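You operate a simulated robot arm through the tools that you are given. There is no shell and no other tool. Be economical: measure what you need, move in short steps, check, and stop when the job is done.

You are at the controls of a simulated robot arm. One attempt, no reset.

JOB
Line up the bracket with the started stud and press it flush.
Fine: in the vee blocks, stud at the orange mark; slide the plate in, pump, then let the ram up. Keep the load pointer out of the red.

The check looks at the end state, three seconds after you hand in, the way a careful person would. Anything else that was tipped, shoved, dropped, spilled or broken makes it a failure.

ROBOT AND FRAMES
A 6-joint arm with a two-finger gripper on a trunk, on a base that drives. Base frame: it is fixed to the floor where the robot stands at the start and does not move with it; the origin is under the middle of the robot, x ahead of it, y to its left, z up. Lengths are in mm, angles in degrees, forces in N, time in s.
Its first joint turns from -166.0 to 166.0 degrees. Places, roughly: slide plate [400, 700, 900]. Payload 2.54 kg.
The TCP is the grasp point between the finger pads, 30 mm short of the fingertips. In the tool frame z runs along the fingers and y along their closing line. The gripper opens to 116 mm. The gripper's body begins 95 mm behind the TCP.
Orientation is that of the tool frame in the base frame, as [roll, pitch, yaw] about the fixed x, y, z axes, in that order (R = Rz(yaw) Ry(pitch) Rx(roll)). With the fingers straight down and closing along the base's y, the tool's x points along the base's -x, its y along +y and its z along -z.

CONTROLS
- The arm moves only by the tool nudge_tool. Its argument "motion" is a list of rows, each an object (a shift or turn left out is 0, a gripper value left out holds the last) with "angular": the turn, a rotation vector about the base's x, y, z in units of 8 degrees (1.0 is 8 degrees), a list of three; "dp": the shift along the base's x, y, z in units of 30 mm (1.0 is 30 mm), a list of three; "gripper": the gripper command, from -1 (shut) to 1 (fully open), values between in proportion. In form: [{"angular": [wx, wy, wz], "dp": [dx, dy, dz], "gripper": gripper}, ...]. A call has 1 to 10 rows; each row shifts and turns the commanded pose from where the row before left it. A call with a number of a shift or a turn outside -1 to 1 is refused whole. A row lasts 0.2 s, in which the tool goes at most 50 mm and 8.6 degrees; a call with a longer step from one row to the next is refused whole, and so is a gripper value outside its range. A pose out of reach is approached as far as the arm can. The call stops where the force on the tool passes 40 N (or 10 N more than at its start, if that is more) or the arm is blocked; 0.2 s more then pass. Each finger travels about 72 mm/s and halts on what it meets, pressing with about 33 N; the grip force reading is that of the motor and also rises with nothing between the fingers. The clock runs only during rows and for 0.2 s after the last one: add rows that do not move to give the fingers time. The reply holds the time, the measured pose of the TCP, the force on the tool along the base axes, the opening and the grip force, in the units named above and with some noise, with the torque about the TCP (base axes, N m) and any sound that the robot's microphone picked up, and new pictures: "show" is both (left out), scene, wrist or none.
- Cameras (640 x 400 px; columns grow to the right, rows downward): "scene" is now at [-29.3, 190.9, 1430.3]; the picture's right is [0.46, -0.89, 0.00], its down [-0.36, -0.18, -0.92] and it looks along [0.81, 0.42, -0.40] (base axes); focal length 244 px, centre (320, 200). "wrist" rides on the gripper at [69, -15, -122] in the tool frame; the picture's right is [0.21, 0.98, 0.00], its down [-0.83, 0.18, -0.53] and it looks along [-0.52, 0.11, 0.85] (tool axes); focal length 251 px, centre (320, 200). There is no depth. A picture from a camera that has moved, and an enlarged one, comes with that camera's place and axes in the base frame and with its lens. The place of the scene camera against the robot may be out by one fixed shift of up to 12 mm in any direction.
- steer(legs): drives the robot by 1 to 6 legs, each [ahead, left, turn to the left] in mm, mm and degrees, along the robot's own axes; the way and the turn of a leg run together, so that a leg with both is an arc; at most 1500 mm and 180 degrees a leg. The arm and the cameras ride along, it lands a little off, and it stops where it bumps. It gives what a move gives, and a new picture of the scene camera.
- head_to(pan, tilt): turns the head with the scene camera to pan (to the left, within 120 degrees either way) and tilt (down, from -29 to 69), counted from straight ahead of the robot. It gives what a move gives, and a new picture of the scene camera.
- inspect(camera, box): a new picture of the part [left, top, right, bottom] of that camera's present view, enlarged. No time passes.
- hand_in(): hands the job in; it is judged then, once.

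Work in short steps. Places have to be worked out from the pictures, the camera data and where the tool is seen: move nearer, look again, correct. Check each grasp and each placing, and mend what went wrong. You have 120 turns and 260 pictures in all, those below and enlarged ones among them. Open the gripper and draw the arm clear of the work before you hand the job in, unless the task says otherwise; then end with one line.

The tools are called after "Emit:" by a JSON object that holds its "api" and its "payload". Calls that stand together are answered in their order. nudge_tool: Moves the arm, as the interface text tells. Its arguments: {"type":"object","properties":{"motion":{"type":"array","items":{"type":"object","properties":{"angular":{"type":"array","items":{"type":"number"}},"dp":{"type":"array","items":{"type":"number"}},"gripper":{"type":"number"}}}},"show":{"type":"string","enum":["both","scene","wrist","none"]}},"required":["motion"]} The other tools are called the same way: steer (legs) drives the base; head_to (pan, tilt) turns the head that bears the scene camera; inspect (camera, box) takes an enlarged picture of a part of a camera's view; hand_in () hands the job in.

At the start:

```text
time: 0.0
ee_pos: [512.0, 235.0, 1391.0]
orientation: [180.0, 0.1, -180.0]
wrist_force: [0.2, -0.4, -0.6]
torque: [0.01, 0.0, 0.0]
gripper_width: 115.5
grasp_force: 0.1
robot x, y, heading: [0.4, -1.1, 0.0]
head pan, tilt: [27.4, 23.6]
```

scene: 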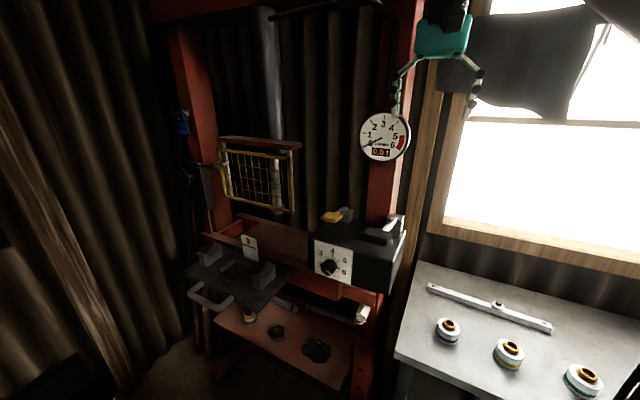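
wrist: 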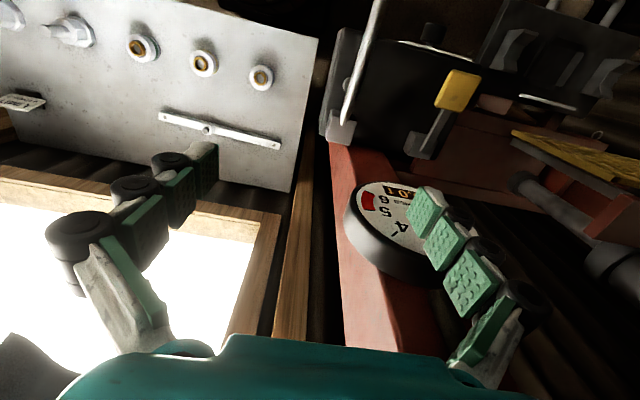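

The scene shows a red H-frame press with a slide plate, a hydraulic pump with dial, and a bench at right with a flat bracket and some rings. I look closer.

Emit:
{"api": "inspect", "payload": {"camera": "scene", "box": [180, 180, 420, 330]}}

Emit:
{"api": "inspect", "payload": {"camera": "scene", "box": [390, 260, 640, 400]}}

Emit:
{"api": "inspect", "payload": {"camera": "wrist", "box": [0, 0, 320, 200]}}

Emit:
{"api": "inspect", "payload": {"camera": "scene", "box": [340, 90, 440, 170]}}

Emit:
{"api": "inspect", "payload": {"camera": "wrist", "box": [320, 0, 640, 200]}}

```text
2.67 times, centred on (300, 255) of scene
camera zoom: at [-29.3, 190.9, 1430.3], right [0.46, -0.89, 0.0], down [-0.36, -0.18, -0.92], along [0.81, 0.42, -0.4], focal length 652 px, centre (373, 53)
```

zoom: 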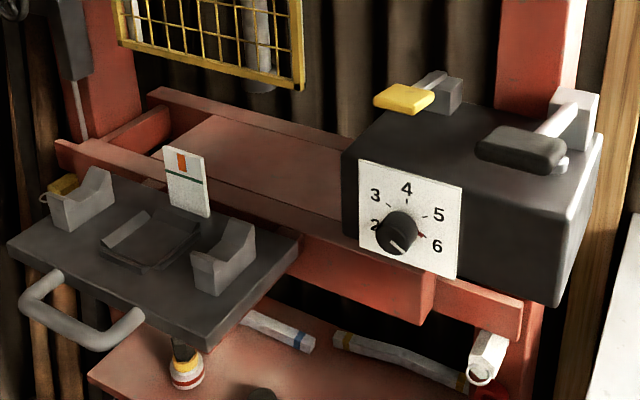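

```text
2.56 times, centred on (515, 330) of scene
camera zoom: at [-29.3, 190.9, 1430.3], right [0.46, -0.89, 0.0], down [-0.36, -0.18, -0.92], along [0.81, 0.42, -0.4], focal length 626 px, centre (-179, -133)
```

zoom: 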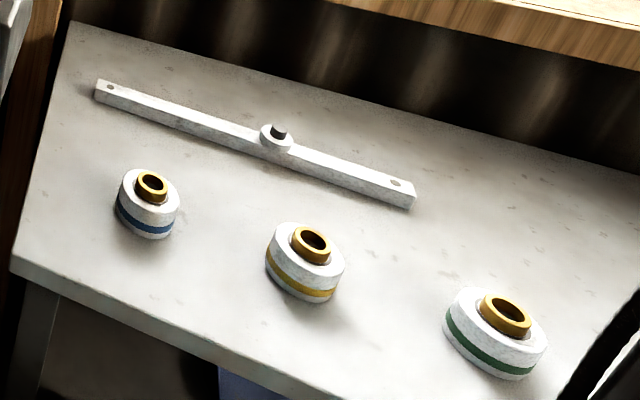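

```text
2.00 times, centred on (160, 100) of wrist
camera zoom: at [444.0, 221.5, 1512.9], right [-0.21, 0.98, 0.0], down [0.83, 0.18, 0.53], along [0.52, 0.11, -0.85], focal length 503 px, centre (640, 400)
```

zoom: 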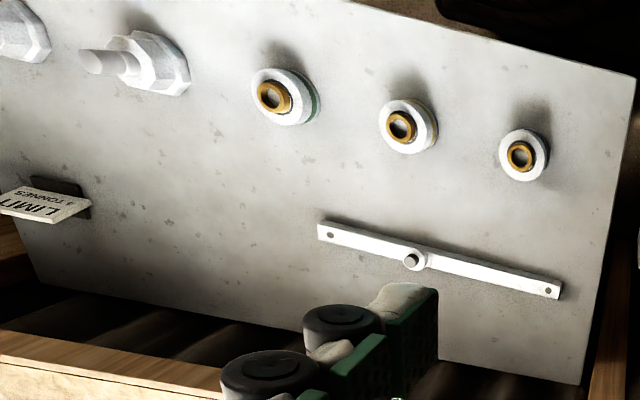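

```text
5.00 times, centred on (390, 130) of scene
camera zoom: at [-29.3, 190.9, 1430.3], right [0.46, -0.89, 0.0], down [-0.36, -0.18, -0.92], along [0.81, 0.42, -0.4], focal length 1222 px, centre (-30, 550)
```

zoom: 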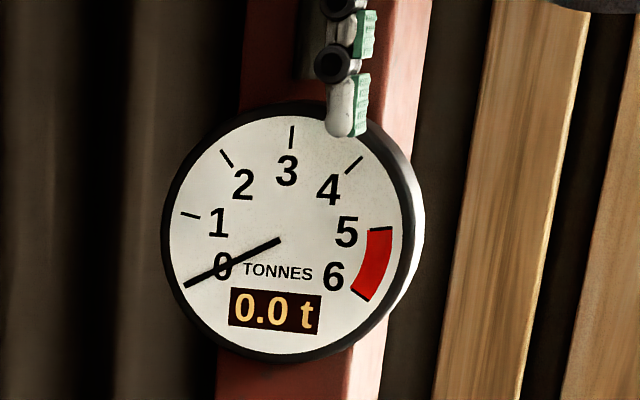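

```text
2.00 times, centred on (480, 100) of wrist
camera zoom: at [444.0, 221.5, 1512.9], right [-0.21, 0.98, 0.0], down [0.83, 0.18, 0.53], along [0.52, 0.11, -0.85], focal length 503 px, centre (0, 400)
```

zoom: 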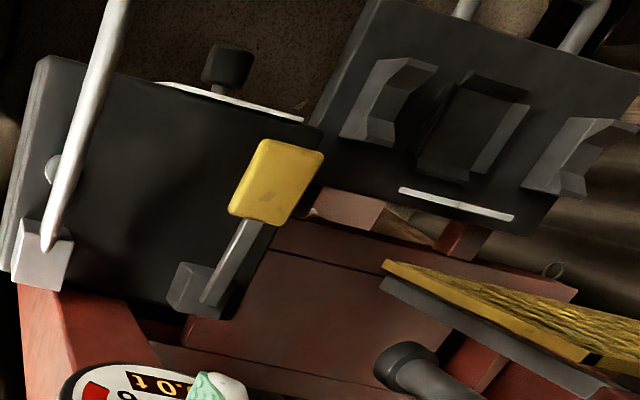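

The bracket is the flat bar with a stud in a boss. There's a LIMIT tag on the bench and a relief dial on the pump. I turn the head to see the bench, then the press.

Emit:
{"api": "head_to", "payload": {"pan": -15, "tilt": 35}}

Emit:
{"api": "inspect", "payload": {"camera": "scene", "box": [180, 100, 500, 300]}}

Emit:
{"api": "inspect", "payload": {"camera": "wrist", "box": [0, 60, 80, 130]}}

```text
time: 1.1
ee_pos: [512.0, 235.6, 1390.4]
orientation: [179.9, 0.0, 179.9]
wrist_force: [-0.6, 0.2, 0.9]
torque: [0.02, -0.01, 0.0]
gripper_width: 116.4
grasp_force: 0.0
robot x, y, heading: [0.4, -4.5, 0.0]
head pan, tilt: [-15.0, 35.0]
camera scene: at [-26.3, 125.7, 1412.3], right [-0.26, -0.97, 0.0], down [-0.55, 0.15, -0.82], along [0.79, -0.21, -0.57], focal length 244 px, centre (320, 200)
```

scene: 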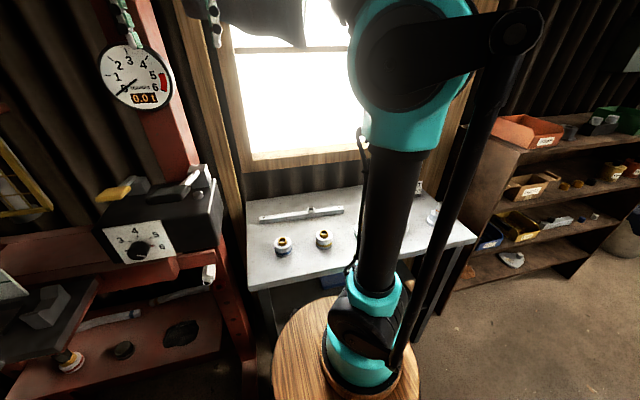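

```text
2.00 times, centred on (340, 200) of scene
camera zoom: at [-26.3, 125.7, 1412.3], right [-0.26, -0.97, 0.0], down [-0.55, 0.15, -0.82], along [0.79, -0.21, -0.57], focal length 489 px, centre (280, 200)
```

zoom: 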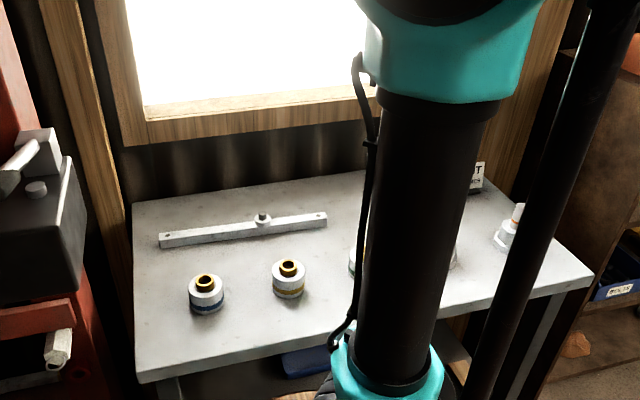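

```text
5.71 times, centred on (40, 95) of wrist
camera zoom: at [444.0, 221.5, 1512.9], right [-0.21, 0.98, 0.0], down [0.83, 0.18, 0.53], along [0.52, 0.11, -0.85], focal length 1437 px, centre (1920, 800)
```

zoom: 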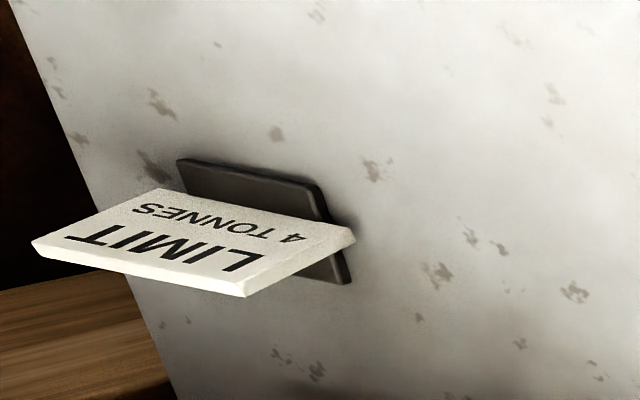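

The tag says LIMIT 4 TONNES. Now the press in close.

Emit:
{"api": "head_to", "payload": {"pan": 50, "tilt": 30}}

Emit:
{"api": "inspect", "payload": {"camera": "scene", "box": [260, 150, 420, 250]}}

Emit:
{"api": "inspect", "payload": {"camera": "scene", "box": [440, 160, 560, 250]}}

```text
time: 2.5
ee_pos: [512.8, 237.2, 1390.4]
orientation: [180.0, 0.0, -180.0]
wrist_force: [-0.2, -0.6, -0.5]
torque: [0.02, 0.0, 0.03]
gripper_width: 116.4
grasp_force: 0.1
robot x, y, heading: [1.0, 2.7, -0.1]
head pan, tilt: [50.0, 30.0]
camera scene: at [-53.2, 217.7, 1420.1], right [0.77, -0.64, 0.0], down [-0.32, -0.38, -0.87], along [0.56, 0.66, -0.5], focal length 244 px, centre (320, 200)
```

scene: 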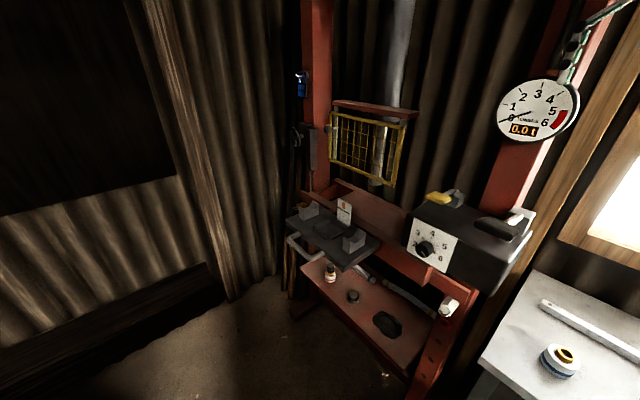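

```text
4.00 times, centred on (340, 200) of scene
camera zoom: at [-53.2, 217.7, 1420.1], right [0.77, -0.64, 0.0], down [-0.32, -0.38, -0.87], along [0.56, 0.66, -0.5], focal length 978 px, centre (240, 200)
```

zoom: 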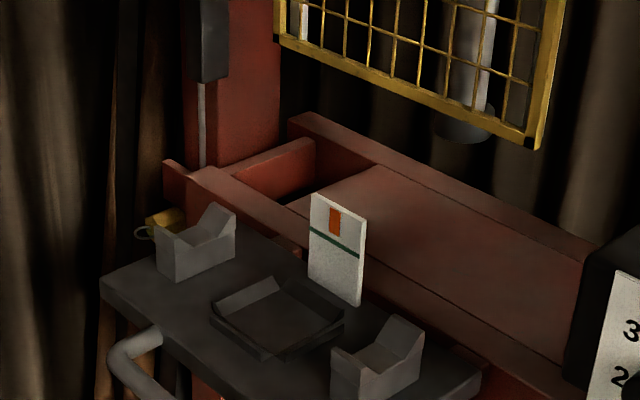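

```text
4.44 times, centred on (500, 205) of scene
camera zoom: at [-53.2, 217.7, 1420.1], right [0.77, -0.64, 0.0], down [-0.32, -0.38, -0.87], along [0.56, 0.66, -0.5], focal length 1086 px, centre (-480, 178)
```

zoom: 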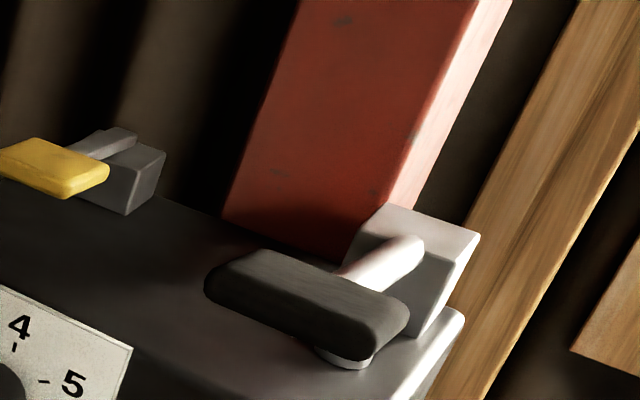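

Press faces −x with vees spaced along y at about (430, 618/846, 920); stud on the bench about (695,−31,855). I bring the wrist camera over to view the press.

Emit:
{"api": "nudge_tool", "payload": {"motion": [{"dp": [-1, 1, -0.2], "gripper": 1}, {"dp": [-1, 1, -0.2]}, {"dp": [-1, 1, -0.2]}, {"dp": [-1, 1, -0.2]}, {"dp": [-1, 1, -0.2]}, {"dp": [-1, 1, -0.2]}, {"dp": [-1, 1, -0.2]}, {"dp": [-1, 1, -0.2]}, {"dp": [-1, 1, -0.2]}, {"dp": [-1, 1, -0.2]}], "show": "none"}}

Emit:
{"api": "nudge_tool", "payload": {"motion": [{"dp": [0, 1, 0]}, {"dp": [0, 1, 0]}, {"dp": [0, 1, 0]}, {"dp": [0, 1, 0]}, {"dp": [0, 0, 0]}, {"dp": [0, 0, 0]}]}}

```text
time: 4.7
ee_pos: [209.9, 536.8, 1330.9]
orientation: [179.9, 0.0, 179.9]
wrist_force: [-0.6, -0.8, 0.3]
torque: [0.07, 0.06, 0.01]
gripper_width: 116.1
grasp_force: 0.0
robot x, y, heading: [-4.7, 0.9, 0.3]
head pan, tilt: [50.0, 30.0]
```

```text
time: 6.0
ee_pos: [213.9, 628.7, 1311.0]
orientation: [-180.0, 0.0, -180.0]
wrist_force: [-0.8, -0.2, 0.8]
torque: [0.0, 0.03, -0.02]
gripper_width: 116.1
grasp_force: 0.0
out of reach, approached as far as the arm can: row 3, 4
robot x, y, heading: [4.6, -3.0, 0.1]
head pan, tilt: [50.0, 30.0]
camera scene: at [-53.3, 217.9, 1420.0], right [0.77, -0.64, 0.0], down [-0.32, -0.38, -0.87], along [0.56, 0.66, -0.5], focal length 244 px, centre (320, 200)
camera wrist: at [146.2, 613.9, 1433.8], right [-0.21, 0.98, 0.0], down [0.83, 0.18, 0.53], along [0.52, 0.11, -0.85], focal length 251 px, centre (320, 200)
```

scene: 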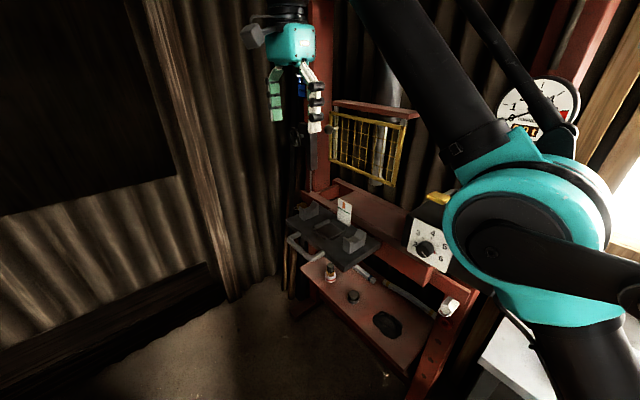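
wrist: 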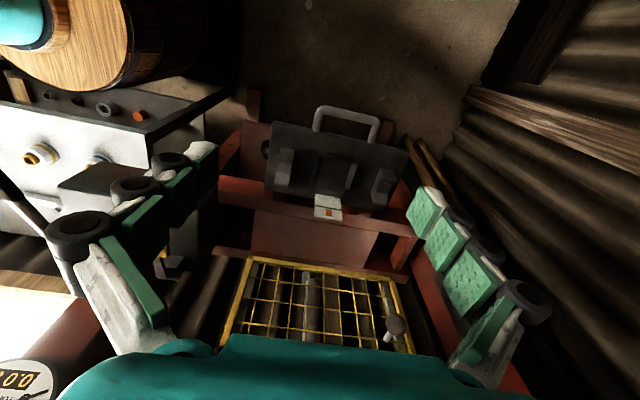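

The whole press is in the wrist view. I enlarge the plate, pump and guard.

Emit:
{"api": "inspect", "payload": {"camera": "wrist", "box": [240, 90, 440, 240]}}

Emit:
{"api": "inspect", "payload": {"camera": "wrist", "box": [210, 230, 430, 360]}}

Emit:
{"api": "inspect", "payload": {"camera": "scene", "box": [280, 90, 440, 290]}}

Emit:
{"api": "inspect", "payload": {"camera": "scene", "box": [400, 200, 470, 280]}}

```text
2.67 times, centred on (340, 165) of wrist
camera zoom: at [146.2, 613.9, 1433.8], right [-0.21, 0.98, 0.0], down [0.83, 0.18, 0.53], along [0.52, 0.11, -0.85], focal length 670 px, centre (267, 293)
```

zoom: 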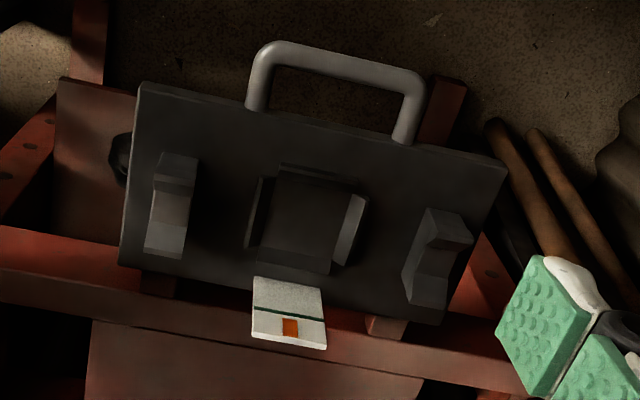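

```text
2.91 times, centred on (320, 295) of wrist
camera zoom: at [146.2, 613.9, 1433.8], right [-0.21, 0.98, 0.0], down [0.83, 0.18, 0.53], along [0.52, 0.11, -0.85], focal length 731 px, centre (320, -76)
```

zoom: 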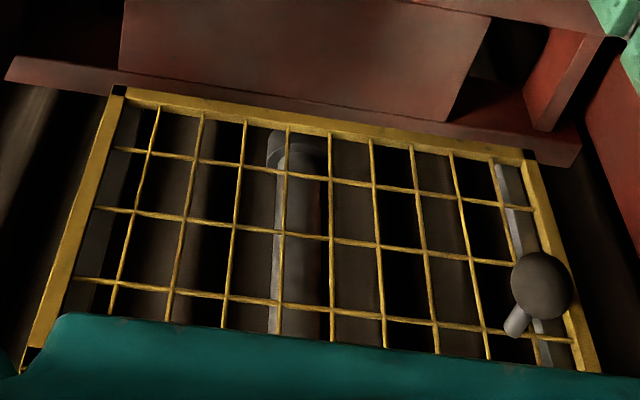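

```text
2.00 times, centred on (360, 190) of scene
camera zoom: at [-53.3, 217.9, 1420.0], right [0.77, -0.64, 0.0], down [-0.32, -0.38, -0.87], along [0.56, 0.66, -0.5], focal length 489 px, centre (240, 220)
```

zoom: 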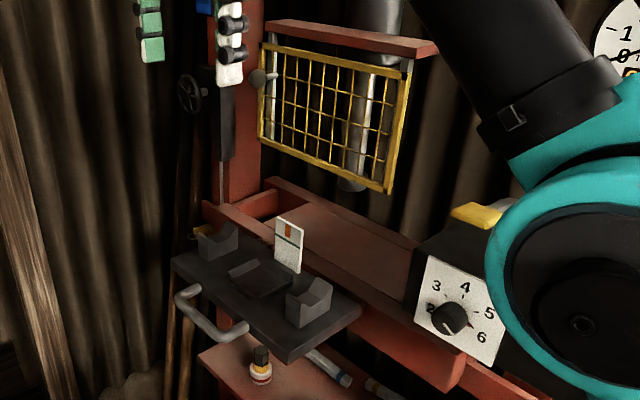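

```text
5.00 times, centred on (435, 240) of scene
camera zoom: at [-53.3, 217.9, 1420.0], right [0.77, -0.64, 0.0], down [-0.32, -0.38, -0.87], along [0.56, 0.66, -0.5], focal length 1222 px, centre (-255, 0)
```

zoom: 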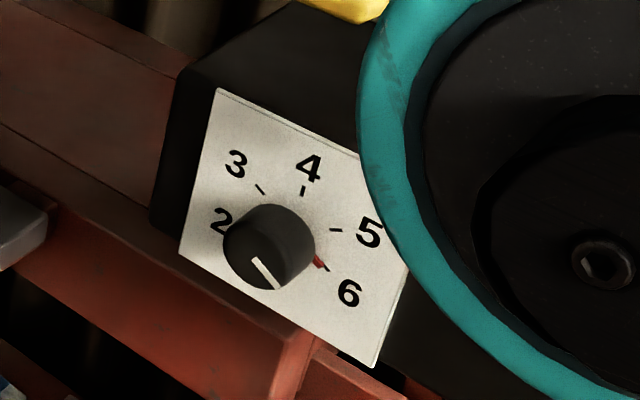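

Combining both views, the vee blocks sit near x≈378, y≈587 and 808, z≈955 with the orange mark near y≈700; the pump's relief dial seems to stand near 6 while the tag says 4. First I fetch the bracket: turn the gripper to close along x and go to the bench.

Emit:
{"api": "nudge_tool", "payload": {"motion": [{"dp": [0.2, -1, -0.2], "angular": [0, 0, -1]}, {"dp": [0.2, -1, -0.2], "angular": [0, 0, -1]}, {"dp": [0.2, -1, -0.2], "angular": [0, 0, -1]}, {"dp": [0.2, -1, -0.2], "angular": [0, 0, -1]}, {"dp": [0.2, -1, -0.2], "angular": [0, 0, -1]}, {"dp": [0.2, -1, -0.2], "angular": [0, 0, -1]}, {"dp": [0.2, -1, -0.2], "angular": [0, 0, -1]}, {"dp": [0.2, -1, -0.2], "angular": [0, 0, -1]}, {"dp": [0.2, -1, -0.2], "angular": [0, 0, -1]}, {"dp": [0.2, -1, -0.2], "angular": [0, 0, -1]}], "show": "none"}}

Emit:
{"api": "nudge_tool", "payload": {"motion": [{"dp": [1, -1, -0.1], "angular": [0, 0, -1]}, {"dp": [1, -1, -0.1], "angular": [0, 0, -0.25]}, {"dp": [1, -1, -0.1]}, {"dp": [1, -1, -0.2]}, {"dp": [1, -1, -0.2]}, {"dp": [1, -1, -0.2]}, {"dp": [1, -1, -0.2]}, {"dp": [1, -1, -0.2]}, {"dp": [1, -1, -0.2]}, {"dp": [1, -1, -0.2]}]}}

```text
time: 8.2
ee_pos: [272.9, 326.1, 1250.8]
orientation: [180.0, 0.0, 99.8]
wrist_force: [-0.7, -0.3, -0.3]
torque: [-0.08, 0.04, 0.01]
gripper_width: 116.0
grasp_force: 0.1
robot x, y, heading: [1.0, -1.8, -0.1]
head pan, tilt: [50.0, 30.0]
```

```text
time: 10.4
ee_pos: [572.7, 26.1, 1201.3]
orientation: [-180.0, 0.0, 90.0]
wrist_force: [0.1, 0.6, -0.3]
torque: [0.02, -0.05, 0.01]
gripper_width: 116.2
grasp_force: 0.2
robot x, y, heading: [-2.7, -1.4, -0.1]
head pan, tilt: [50.0, 30.0]
camera scene: at [-53.7, 217.7, 1420.0], right [0.77, -0.64, 0.0], down [-0.32, -0.38, -0.87], along [0.56, 0.66, -0.5], focal length 244 px, centre (320, 200)
camera wrist: at [557.8, 95.9, 1322.5], right [0.98, 0.22, 0.0], down [0.18, -0.83, 0.53], along [0.12, -0.52, -0.85], focal length 251 px, centre (320, 200)
```

scene: 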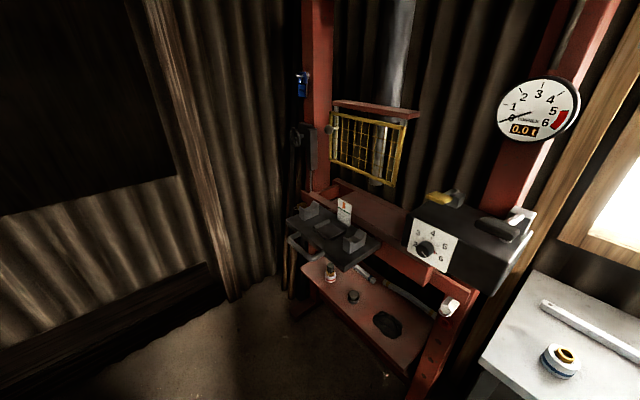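
wrist: 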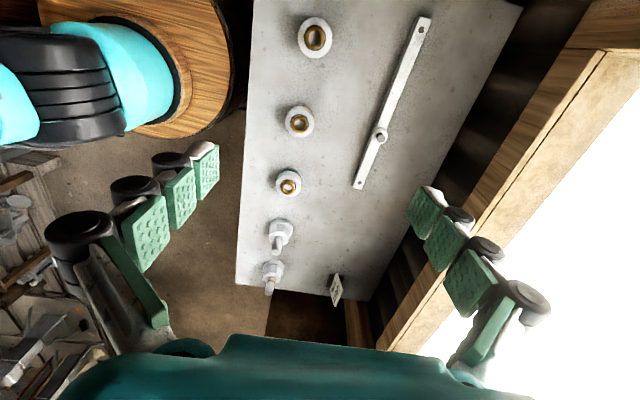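

Bar ends at about (713,158) and (698,−143), stud (703,−23), tilted about −3°. I move above the balance point and turn the gripper to match.

Emit:
{"api": "nudge_tool", "payload": {"motion": [{"dp": [0.9, -0.1, -1], "angular": [0, 0, -0.36]}, {"dp": [0.9, -0.1, -1]}, {"dp": [0.9, -0.1, -1]}, {"dp": [0.9, -0.1, -1]}, {"dp": [0.8, -0.2, -1]}, {"dp": [0, 0, -1]}, {"dp": [0, 0, -0.7]}, {"dp": [0, 0, 0]}], "show": "wrist"}}

```text
time: 12.2
ee_pos: [703.5, 9.9, 998.7]
orientation: [-179.9, 0.0, 87.1]
wrist_force: [-0.2, 0.0, -0.1]
torque: [-0.02, 0.01, 0.02]
gripper_width: 115.6
grasp_force: 0.1
robot x, y, heading: [0.1, 2.3, -0.3]
head pan, tilt: [50.0, 30.0]
camera wrist: at [693.1, 80.7, 1120.2], right [0.99, 0.17, 0.0], down [0.14, -0.83, 0.53], along [0.09, -0.53, -0.85], focal length 251 px, centre (320, 200)
```

wrist: 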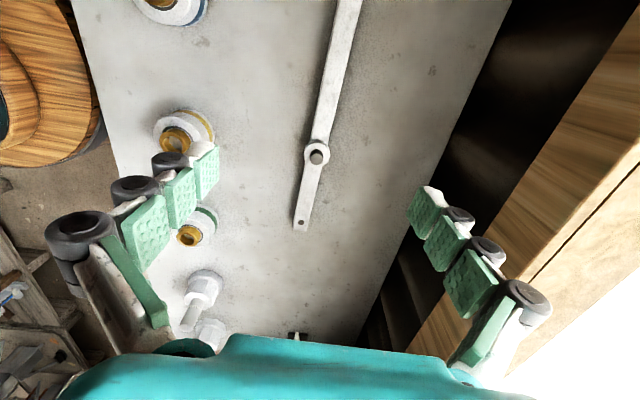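

Bar centreline passes x≈709 at y≈8. I descend partway with the gripper partly closed and check.

Emit:
{"api": "nudge_tool", "payload": {"motion": [{"dp": [0.17, 0, -1], "gripper": 0}, {"dp": [0, 0, -1]}, {"dp": [0, 0, -1]}, {"dp": [0, 0, -0.6]}, {"dp": [0, 0, 0]}], "show": "wrist"}}

Emit:
{"api": "inspect", "payload": {"camera": "wrist", "box": [200, 60, 440, 230]}}

```text
time: 13.4
ee_pos: [708.4, 10.6, 889.1]
orientation: [-179.9, 0.0, 87.1]
wrist_force: [-0.7, -0.6, -0.1]
torque: [0.03, 0.01, 0.0]
gripper_width: 58.1
grasp_force: 0.1
robot x, y, heading: [-0.3, -1.2, -0.0]
head pan, tilt: [50.0, 30.0]
camera wrist: at [697.5, 80.4, 1012.4], right [0.99, 0.17, 0.0], down [0.14, -0.83, 0.53], along [0.09, -0.53, -0.85], focal length 251 px, centre (320, 200)
```

wrist: 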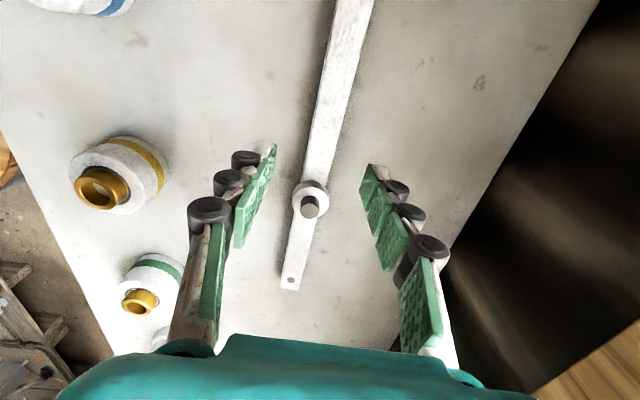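

```text
2.35 times, centred on (320, 145) of wrist
camera zoom: at [697.5, 80.4, 1012.4], right [0.99, 0.17, 0.0], down [0.14, -0.83, 0.53], along [0.09, -0.53, -0.85], focal length 592 px, centre (320, 329)
```

zoom: 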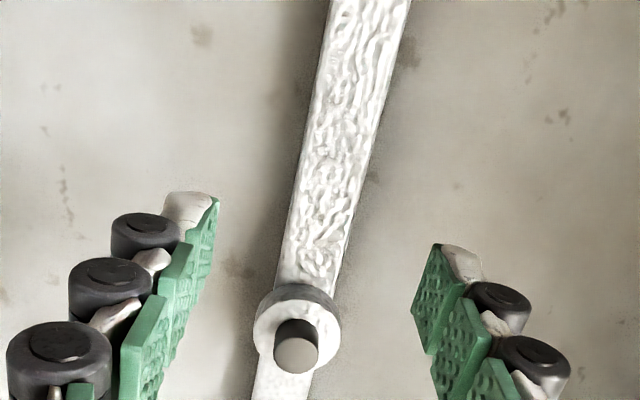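

Stud top re-triangulates at about (709,−31,845), so the bench is near 815–820. I descend further by 27 mm.

Emit:
{"api": "nudge_tool", "payload": {"motion": [{"dp": [0, 0, -0.5]}, {"dp": [0, 0, -0.4]}, {"dp": [0, 0, 0]}], "show": "wrist"}}

Emit:
{"api": "inspect", "payload": {"camera": "wrist", "box": [200, 60, 440, 230]}}

```text
time: 14.2
ee_pos: [707.0, 10.3, 863.2]
orientation: [-180.0, 0.0, 87.1]
wrist_force: [0.4, -0.3, -0.3]
torque: [-0.02, 0.0, -0.02]
gripper_width: 58.0
grasp_force: 0.0
robot x, y, heading: [-1.3, 0.2, 0.1]
head pan, tilt: [50.0, 30.0]
camera wrist: at [697.2, 80.8, 985.3], right [0.99, 0.17, 0.0], down [0.14, -0.83, 0.53], along [0.09, -0.53, -0.85], focal length 251 px, centre (320, 200)
```

wrist: 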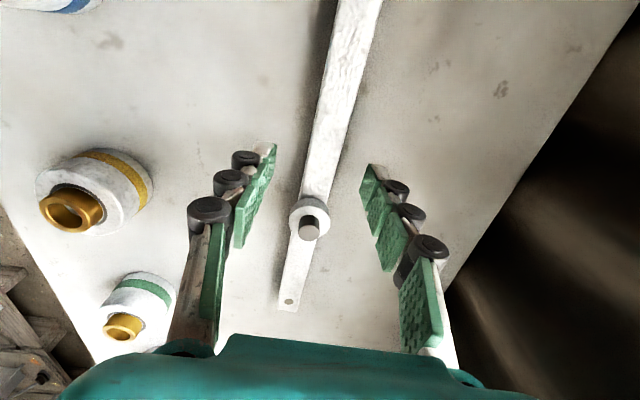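

```text
2.35 times, centred on (320, 145) of wrist
camera zoom: at [697.2, 80.8, 985.3], right [0.99, 0.17, 0.0], down [0.14, -0.83, 0.53], along [0.09, -0.53, -0.85], focal length 592 px, centre (320, 329)
```

zoom: 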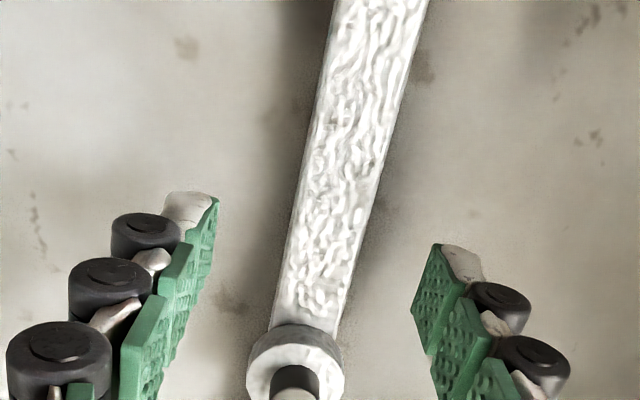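

No contact yet; continue down 12 mm.

Emit:
{"api": "nudge_tool", "payload": {"motion": [{"dp": [0, 0, -0.2]}, {"dp": [0, 0, -0.2]}, {"dp": [0, 0, 0]}], "show": "wrist"}}

```text
time: 15.1
ee_pos: [709.6, 10.4, 852.2]
orientation: [180.0, 0.0, 87.1]
wrist_force: [-0.2, -0.3, -0.7]
torque: [0.01, 0.02, -0.03]
gripper_width: 57.9
grasp_force: 0.0
robot x, y, heading: [-1.3, -0.6, -0.0]
head pan, tilt: [50.0, 30.0]
camera wrist: at [698.0, 81.2, 974.5], right [0.99, 0.17, 0.0], down [0.14, -0.83, 0.53], along [0.09, -0.53, -0.85], focal length 251 px, centre (320, 200)
```

wrist: 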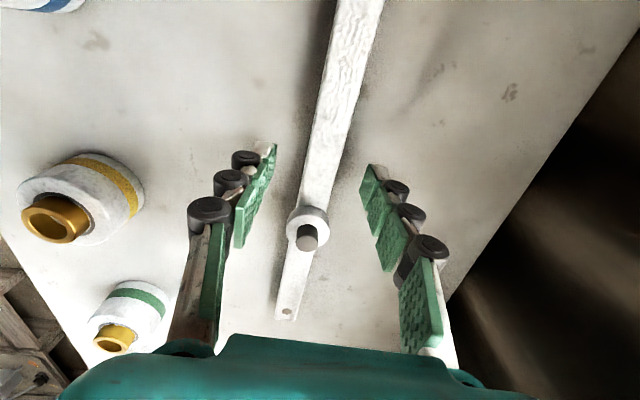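

Bar top triangulates near z≈817, so I need fingertips near 807. Down another 12 mm.

Emit:
{"api": "nudge_tool", "payload": {"motion": [{"dp": [0, 0, -0.2]}, {"dp": [0, 0, -0.2]}, {"dp": [0, 0, 0]}], "show": "wrist"}}

Emit:
{"api": "inspect", "payload": {"camera": "wrist", "box": [200, 60, 440, 230]}}

```text
time: 15.8
ee_pos: [710.4, 10.0, 841.1]
orientation: [179.9, 0.0, 87.2]
wrist_force: [-0.3, -0.5, 0.7]
torque: [-0.01, 0.03, -0.04]
gripper_width: 57.7
grasp_force: 0.0
robot x, y, heading: [-1.1, -0.4, -0.1]
head pan, tilt: [50.0, 30.0]
camera wrist: at [699.5, 80.7, 962.7], right [0.99, 0.17, 0.0], down [0.14, -0.83, 0.53], along [0.09, -0.53, -0.85], focal length 251 px, centre (320, 200)
```

wrist: 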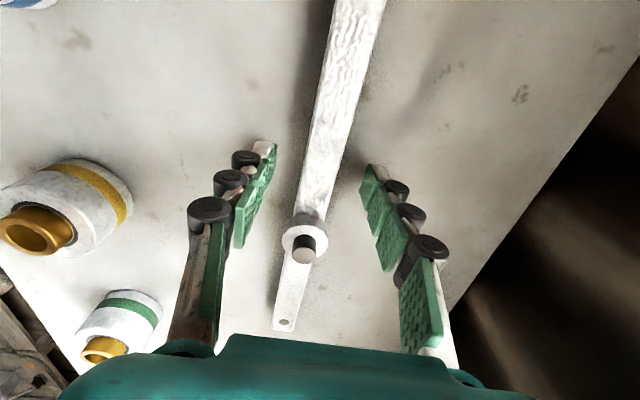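

```text
2.35 times, centred on (320, 145) of wrist
camera zoom: at [699.5, 80.7, 962.7], right [0.99, 0.17, 0.0], down [0.14, -0.83, 0.53], along [0.09, -0.53, -0.85], focal length 592 px, centre (320, 329)
```

zoom: 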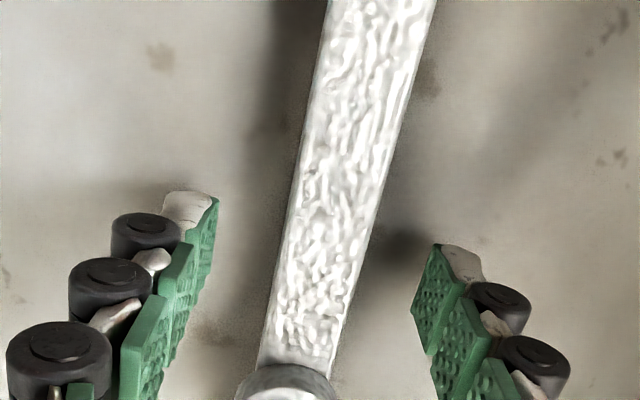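

Shadows of the fingertips converge; go down 6 mm more and check force.

Emit:
{"api": "nudge_tool", "payload": {"motion": [{"dp": [0, 0, -0.1]}, {"dp": [0, 0, -0.1]}, {"dp": [0, 0, 0]}], "show": "wrist"}}

Emit:
{"api": "inspect", "payload": {"camera": "wrist", "box": [200, 60, 440, 230]}}

```text
time: 16.6
ee_pos: [709.1, 9.4, 834.2]
orientation: [-180.0, 0.0, 87.1]
wrist_force: [0.4, -0.1, -0.5]
torque: [-0.03, -0.02, 0.0]
gripper_width: 58.0
grasp_force: 0.1
robot x, y, heading: [0.9, 0.2, -0.1]
head pan, tilt: [50.0, 30.0]
camera wrist: at [698.6, 80.9, 956.6], right [0.99, 0.17, 0.0], down [0.14, -0.83, 0.53], along [0.09, -0.53, -0.85], focal length 251 px, centre (320, 200)
```

wrist: 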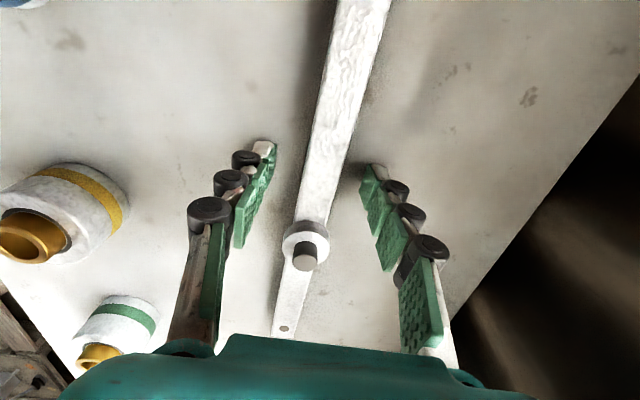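

```text
2.35 times, centred on (320, 145) of wrist
camera zoom: at [698.6, 80.9, 956.6], right [0.99, 0.17, 0.0], down [0.14, -0.83, 0.53], along [0.09, -0.53, -0.85], focal length 592 px, centre (320, 329)
```

zoom: 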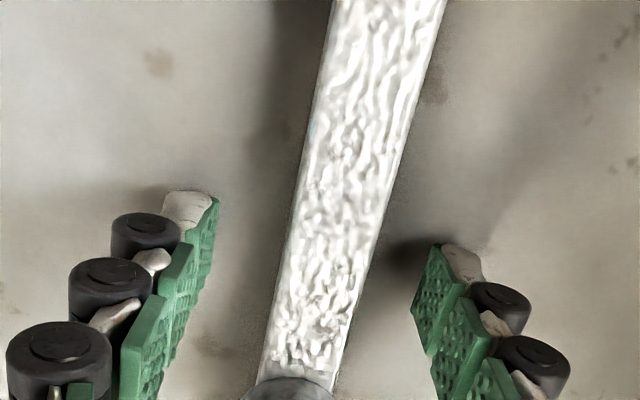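

Almost at the bench. Down 3 mm, then close the grip.

Emit:
{"api": "nudge_tool", "payload": {"motion": [{"dp": [0, 0, -0.1]}, {"dp": [0, 0, 0], "gripper": -0.5}, {"dp": [0, 0, 0], "gripper": -1}, {"dp": [0, 0, 0]}, {"dp": [0, 0, 0]}], "show": "wrist"}}

Emit:
{"api": "inspect", "payload": {"camera": "wrist", "box": [200, 60, 440, 230]}}

```text
time: 17.9
ee_pos: [709.5, 10.0, 831.4]
orientation: [-180.0, 0.1, 87.1]
wrist_force: [3.7, 0.3, 4.1]
torque: [0.0, -0.04, 0.06]
gripper_width: 21.6
grasp_force: 33.0
robot x, y, heading: [-0.9, -1.9, -0.2]
head pan, tilt: [50.0, 30.0]
camera wrist: at [698.4, 80.7, 953.3], right [0.99, 0.17, 0.0], down [0.14, -0.83, 0.53], along [0.09, -0.53, -0.85], focal length 251 px, centre (320, 200)
```

wrist: 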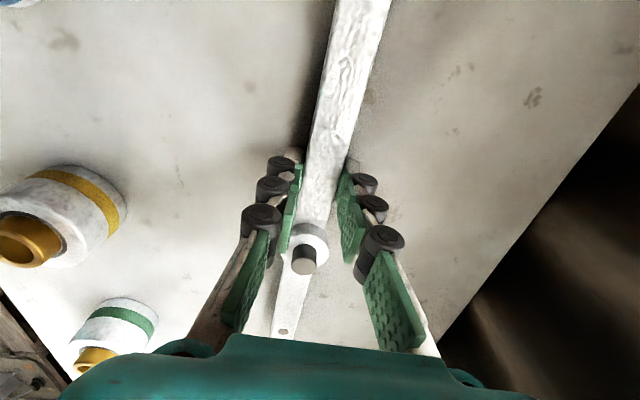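

```text
2.35 times, centred on (320, 145) of wrist
camera zoom: at [698.4, 80.7, 953.3], right [0.99, 0.17, 0.0], down [0.14, -0.83, 0.53], along [0.09, -0.53, -0.85], focal length 592 px, centre (320, 329)
```

zoom: 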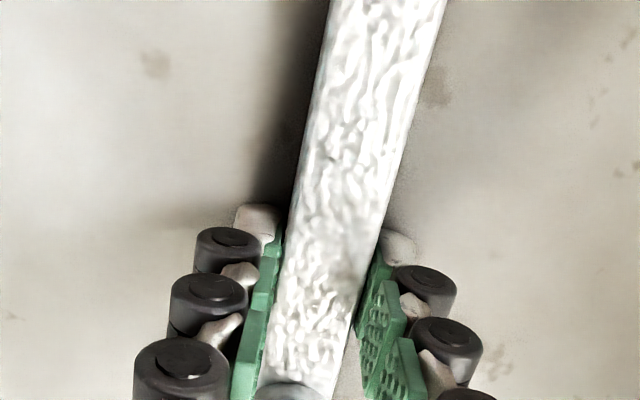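

Grip at 21.6 mm with 33 N. I lift slowly and check.

Emit:
{"api": "nudge_tool", "payload": {"motion": [{"dp": [0, 0, 0.3]}, {"dp": [0, 0, 0.6]}, {"dp": [0, 0, 0.8]}, {"dp": [0, 0, 1]}, {"dp": [0, 0, 0]}], "show": "wrist"}}

```text
time: 19.1
ee_pos: [706.0, 9.9, 912.1]
orientation: [-179.9, 0.0, 87.1]
wrist_force: [-0.7, 0.2, -5.0]
torque: [0.12, 0.02, 0.02]
gripper_width: 21.4
grasp_force: 33.1
robot x, y, heading: [2.7, 1.7, -0.0]
head pan, tilt: [50.0, 30.0]
camera wrist: at [695.9, 79.7, 1034.2], right [0.99, 0.17, 0.0], down [0.14, -0.83, 0.53], along [0.09, -0.53, -0.85], focal length 251 px, centre (320, 200)
```

wrist: 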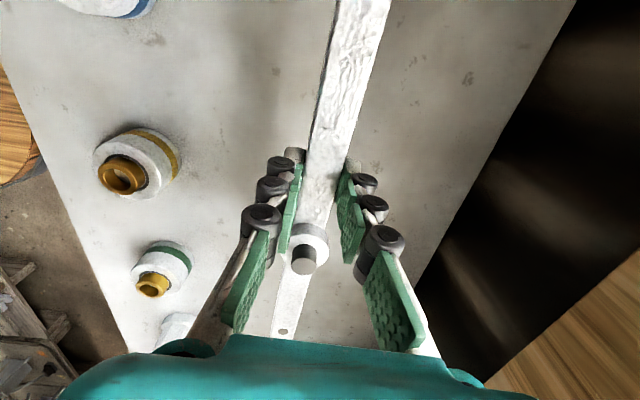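

Bar held level (≈5 N). The stud sits about 41 mm toward −y from the TCP. I raise it and carry it toward the press, keeping clear at x≈380.

Emit:
{"api": "nudge_tool", "payload": {"motion": [{"dp": [0, 0, 1]}, {"dp": [-0.5, 0, 1]}, {"dp": [-0.8, 0, 1]}, {"dp": [-1, 0, 1]}, {"dp": [-1, 0, 1]}, {"dp": [-1, 0, 1]}, {"dp": [-1, 0, 1]}, {"dp": [-1, 0, 1], "angular": [0, 0, 0.36]}, {"dp": [-1, 0.3, 0.3]}, {"dp": [-1, 0.3, 0]}], "show": "none"}}

Emit:
{"api": "nudge_tool", "payload": {"motion": [{"dp": [-0.8, 1, 0]}, {"dp": [-0.7, 1, 0]}, {"dp": [-0.5, 1, 0]}, {"dp": [-0.3, 1, 0]}, {"dp": [0, 1, 0]}, {"dp": [0, 1, 0]}, {"dp": [0, 1, 0]}, {"dp": [0, 1, 0]}, {"dp": [0, 1, 0]}, {"dp": [0, 1, 0]}]}}

```text
time: 21.2
ee_pos: [458.8, 29.8, 1160.5]
orientation: [179.9, 0.0, 90.0]
wrist_force: [0.7, 0.2, -6.2]
torque: [0.08, 0.03, -0.05]
gripper_width: 21.5
grasp_force: 33.1
robot x, y, heading: [-0.3, 2.1, 0.1]
head pan, tilt: [50.0, 30.0]
```

```text
time: 22.9
ee_pos: [392.2, 240.8, 1159.7]
orientation: [-180.0, 0.8, 89.9]
wrist_force: [2.0, -12.8, -4.0]
torque: [0.46, 0.18, 0.17]
gripper_width: 21.4
grasp_force: 33.1
robot x, y, heading: [-0.7, -0.6, -0.0]
head pan, tilt: [50.0, 30.0]
stopped in row 8: the force on the tool passed its limit at 64 N (the readings are from after the stop); the commanded pose is now the measured one
camera scene: at [-53.0, 216.9, 1420.2], right [0.77, -0.64, 0.0], down [-0.32, -0.38, -0.87], along [0.56, 0.66, -0.5], focal length 244 px, centre (320, 200)
camera wrist: at [377.8, 312.0, 1281.4], right [0.98, 0.21, 0.0], down [0.18, -0.82, 0.54], along [0.11, -0.53, -0.84], focal length 251 px, centre (320, 200)
```

scene: 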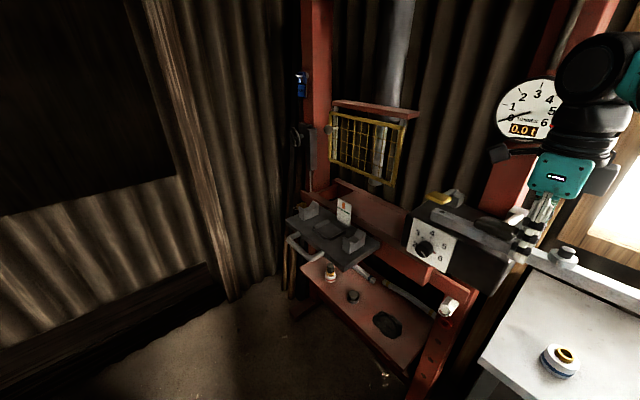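
wrist: 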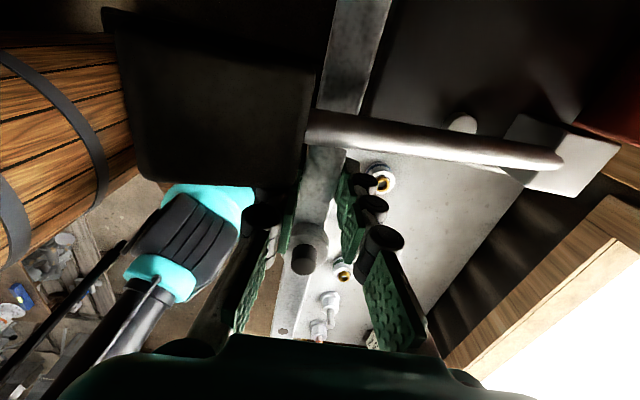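

The bar slid under the pump lever arm (which reaches out higher than I assumed) and a finger touched it. I back straight out along −y.

Emit:
{"api": "nudge_tool", "payload": {"motion": [{"dp": [0, -0.3, 0]}, {"dp": [0, -0.7, 0]}, {"dp": [0, -1, 0]}, {"dp": [0, -1, 0]}, {"dp": [0, -1, 0]}, {"dp": [0, -1, 0]}, {"dp": [0, -1, 0]}, {"dp": [0, 0, 0]}]}}

Emit:
{"api": "inspect", "payload": {"camera": "scene", "box": [400, 160, 560, 260]}}

```text
time: 24.8
ee_pos: [390.9, 62.0, 1159.8]
orientation: [-180.0, 0.6, 90.0]
wrist_force: [0.2, 0.1, -5.8]
torque: [0.07, 0.04, 0.01]
gripper_width: 21.4
grasp_force: 32.9
robot x, y, heading: [-1.4, -0.1, 0.2]
head pan, tilt: [50.0, 30.0]
camera scene: at [-53.2, 217.6, 1420.1], right [0.77, -0.64, 0.0], down [-0.32, -0.38, -0.87], along [0.56, 0.66, -0.5], focal length 244 px, centre (320, 200)
camera wrist: at [376.1, 132.8, 1280.9], right [0.98, 0.21, 0.0], down [0.18, -0.82, 0.54], along [0.11, -0.53, -0.84], focal length 251 px, centre (320, 200)
```

scene: 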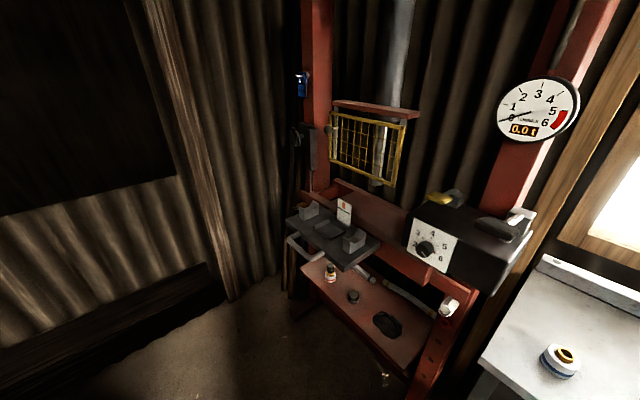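
wrist: 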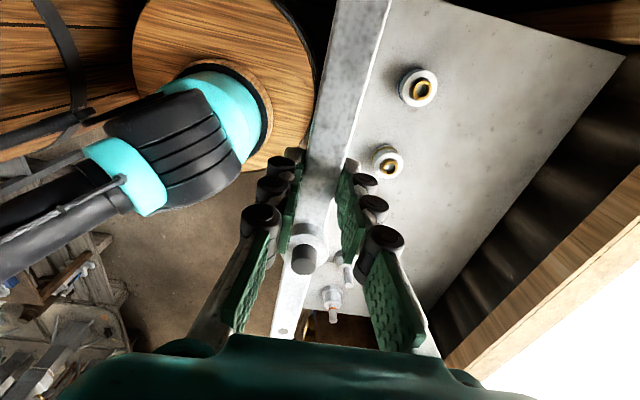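

```text
4.00 times, centred on (480, 210) of scene
camera zoom: at [-53.2, 217.6, 1420.1], right [0.77, -0.64, 0.0], down [-0.32, -0.38, -0.87], along [0.56, 0.66, -0.5], focal length 978 px, centre (-320, 160)
```

zoom: 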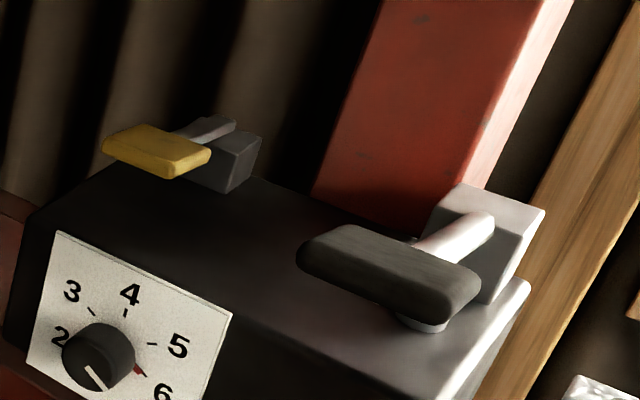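

Lever looks undisturbed and the grip unchanged. I raise higher and cross above the lever.

Emit:
{"api": "nudge_tool", "payload": {"motion": [{"dp": [0, 0, 1]}, {"dp": [0, 0, 1]}, {"dp": [0, 0, 1]}, {"dp": [0, 0, 1]}, {"dp": [0, 0.3, 0.7]}, {"dp": [-0.2, 1, 0]}, {"dp": [-0.2, 1, 0]}, {"dp": [-0.3, 1, 0]}, {"dp": [-0.3, 1, 0]}, {"dp": [-0.3, 1, 0]}], "show": "wrist"}}

```text
time: 26.9
ee_pos: [350.9, 221.1, 1299.5]
orientation: [180.0, 0.7, 89.8]
wrist_force: [0.0, -0.4, -5.5]
torque: [0.13, -0.01, 0.0]
gripper_width: 21.5
grasp_force: 33.1
robot x, y, heading: [-0.6, 2.0, 0.1]
head pan, tilt: [50.0, 30.0]
camera wrist: at [336.4, 292.2, 1421.3], right [0.98, 0.21, 0.0], down [0.18, -0.82, 0.54], along [0.11, -0.53, -0.84], focal length 251 px, centre (320, 200)
```

wrist: 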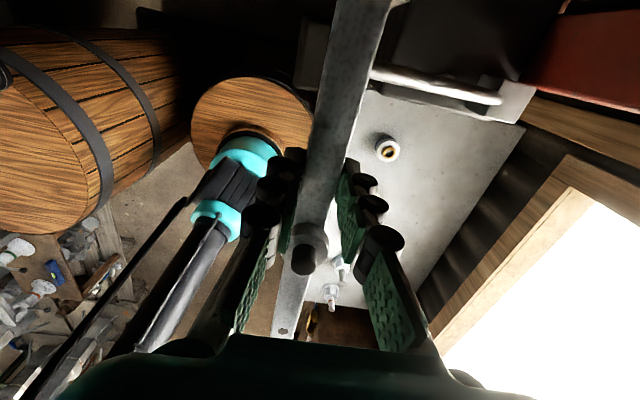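

Well above the lever now; continue along +y.

Emit:
{"api": "nudge_tool", "payload": {"motion": [{"dp": [0, 1, 0]}, {"dp": [0, 1, 0]}, {"dp": [0, 1, 0]}, {"dp": [0, 1, 0]}, {"dp": [0, 1, 0]}, {"dp": [0, 1, 0]}, {"dp": [0, 1, 0]}, {"dp": [0, 1, 0]}, {"dp": [0, 1, -0.2]}, {"dp": [0, 1, -0.2]}]}}

```text
time: 29.1
ee_pos: [351.7, 520.5, 1288.9]
orientation: [179.9, 0.7, 89.9]
wrist_force: [0.0, -0.6, -4.9]
torque: [0.17, 0.0, 0.0]
gripper_width: 21.7
grasp_force: 32.5
robot x, y, heading: [0.5, -3.6, 0.1]
head pan, tilt: [50.0, 30.0]
camera scene: at [-53.2, 217.4, 1420.1], right [0.77, -0.64, 0.0], down [-0.32, -0.38, -0.87], along [0.56, 0.66, -0.5], focal length 244 px, centre (320, 200)
camera wrist: at [337.2, 592.4, 1410.9], right [0.98, 0.21, 0.0], down [0.18, -0.82, 0.54], along [0.11, -0.53, -0.84], focal length 251 px, centre (320, 200)
```

scene: 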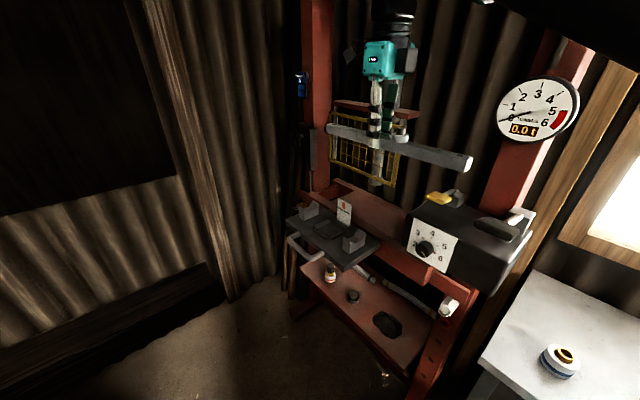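
wrist: 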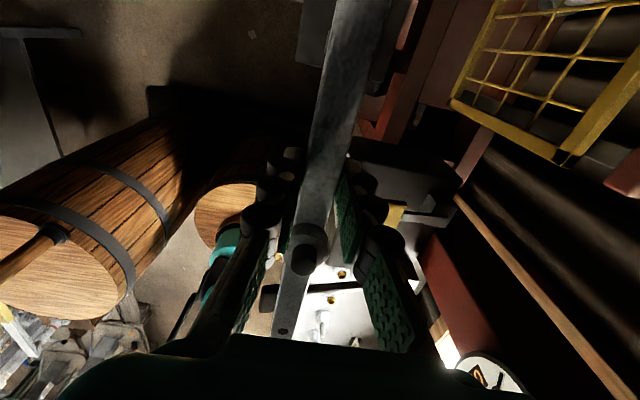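

Next I move over the plate, descending to z≈1130 while staying forward of the frame.

Emit:
{"api": "nudge_tool", "payload": {"motion": [{"dp": [0, 1, -0.7]}, {"dp": [0, 1, -0.8]}, {"dp": [0, 1, -0.8]}, {"dp": [0, 1, -0.8]}, {"dp": [0, 1, -0.8]}, {"dp": [0, 1, -0.8]}, {"dp": [0, 1, -0.8]}, {"dp": [0, 0, 0]}]}}

Emit:
{"api": "inspect", "payload": {"camera": "scene", "box": [270, 130, 430, 280]}}

Emit:
{"api": "inspect", "payload": {"camera": "wrist", "box": [200, 0, 440, 350]}}

```text
time: 30.9
ee_pos: [354.8, 729.0, 1125.2]
orientation: [180.0, 0.6, 90.0]
wrist_force: [-0.6, -0.4, -5.1]
torque: [0.11, -0.03, 0.03]
gripper_width: 21.5
grasp_force: 33.3
robot x, y, heading: [-0.4, -1.3, 0.1]
head pan, tilt: [50.0, 30.0]
camera scene: at [-53.2, 217.9, 1420.0], right [0.77, -0.64, 0.0], down [-0.32, -0.38, -0.87], along [0.56, 0.66, -0.5], focal length 244 px, centre (320, 200)
camera wrist: at [340.2, 800.8, 1246.4], right [0.98, 0.21, 0.0], down [0.18, -0.82, 0.54], along [0.11, -0.53, -0.84], focal length 251 px, centre (320, 200)
```

scene: 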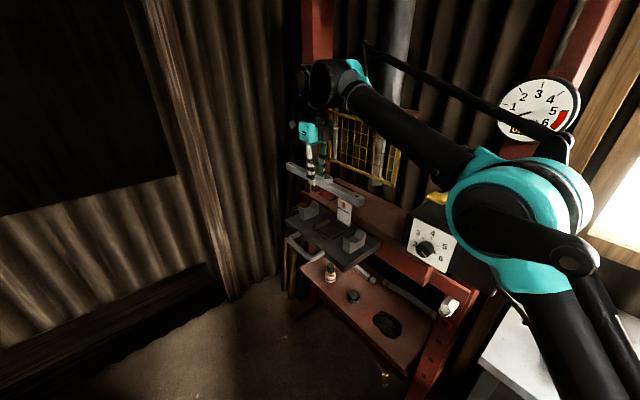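
wrist: 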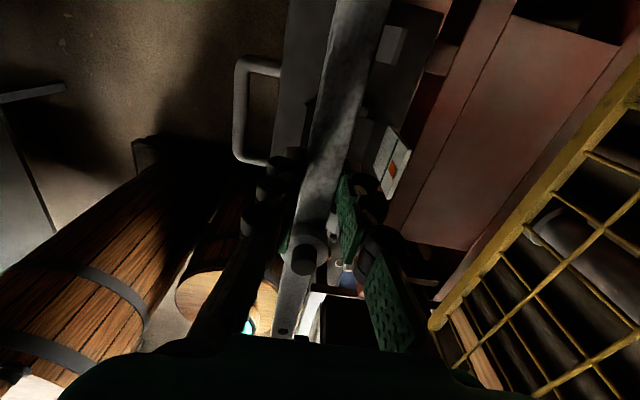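

```text
2.67 times, centred on (350, 205) of scene
camera zoom: at [-53.2, 217.9, 1420.0], right [0.77, -0.64, 0.0], down [-0.32, -0.38, -0.87], along [0.56, 0.66, -0.5], focal length 652 px, centre (240, 187)
```

zoom: 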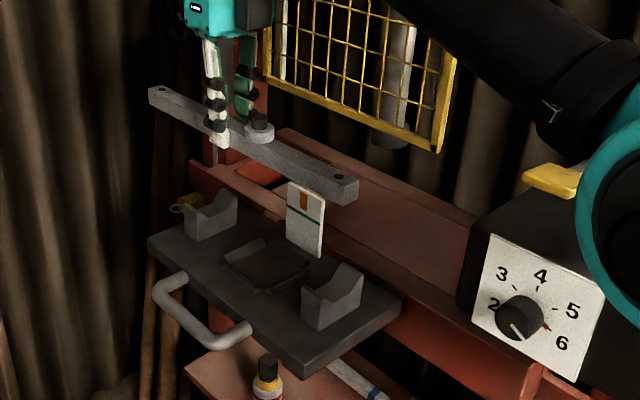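

```text
1.14 times, centred on (320, 175) of wrist
camera zoom: at [340.2, 800.8, 1246.4], right [0.98, 0.21, 0.0], down [0.18, -0.82, 0.54], along [0.11, -0.53, -0.84], focal length 287 px, centre (320, 229)
```

zoom: 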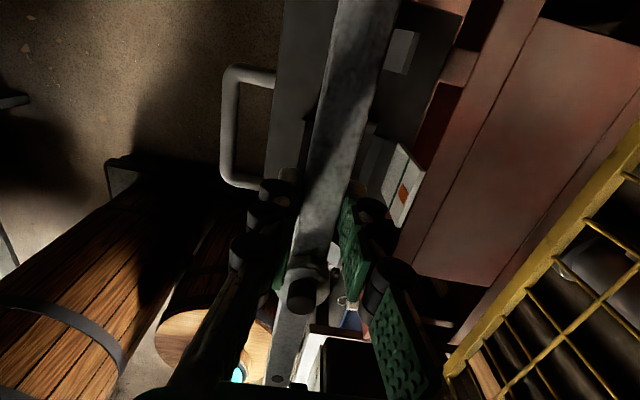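

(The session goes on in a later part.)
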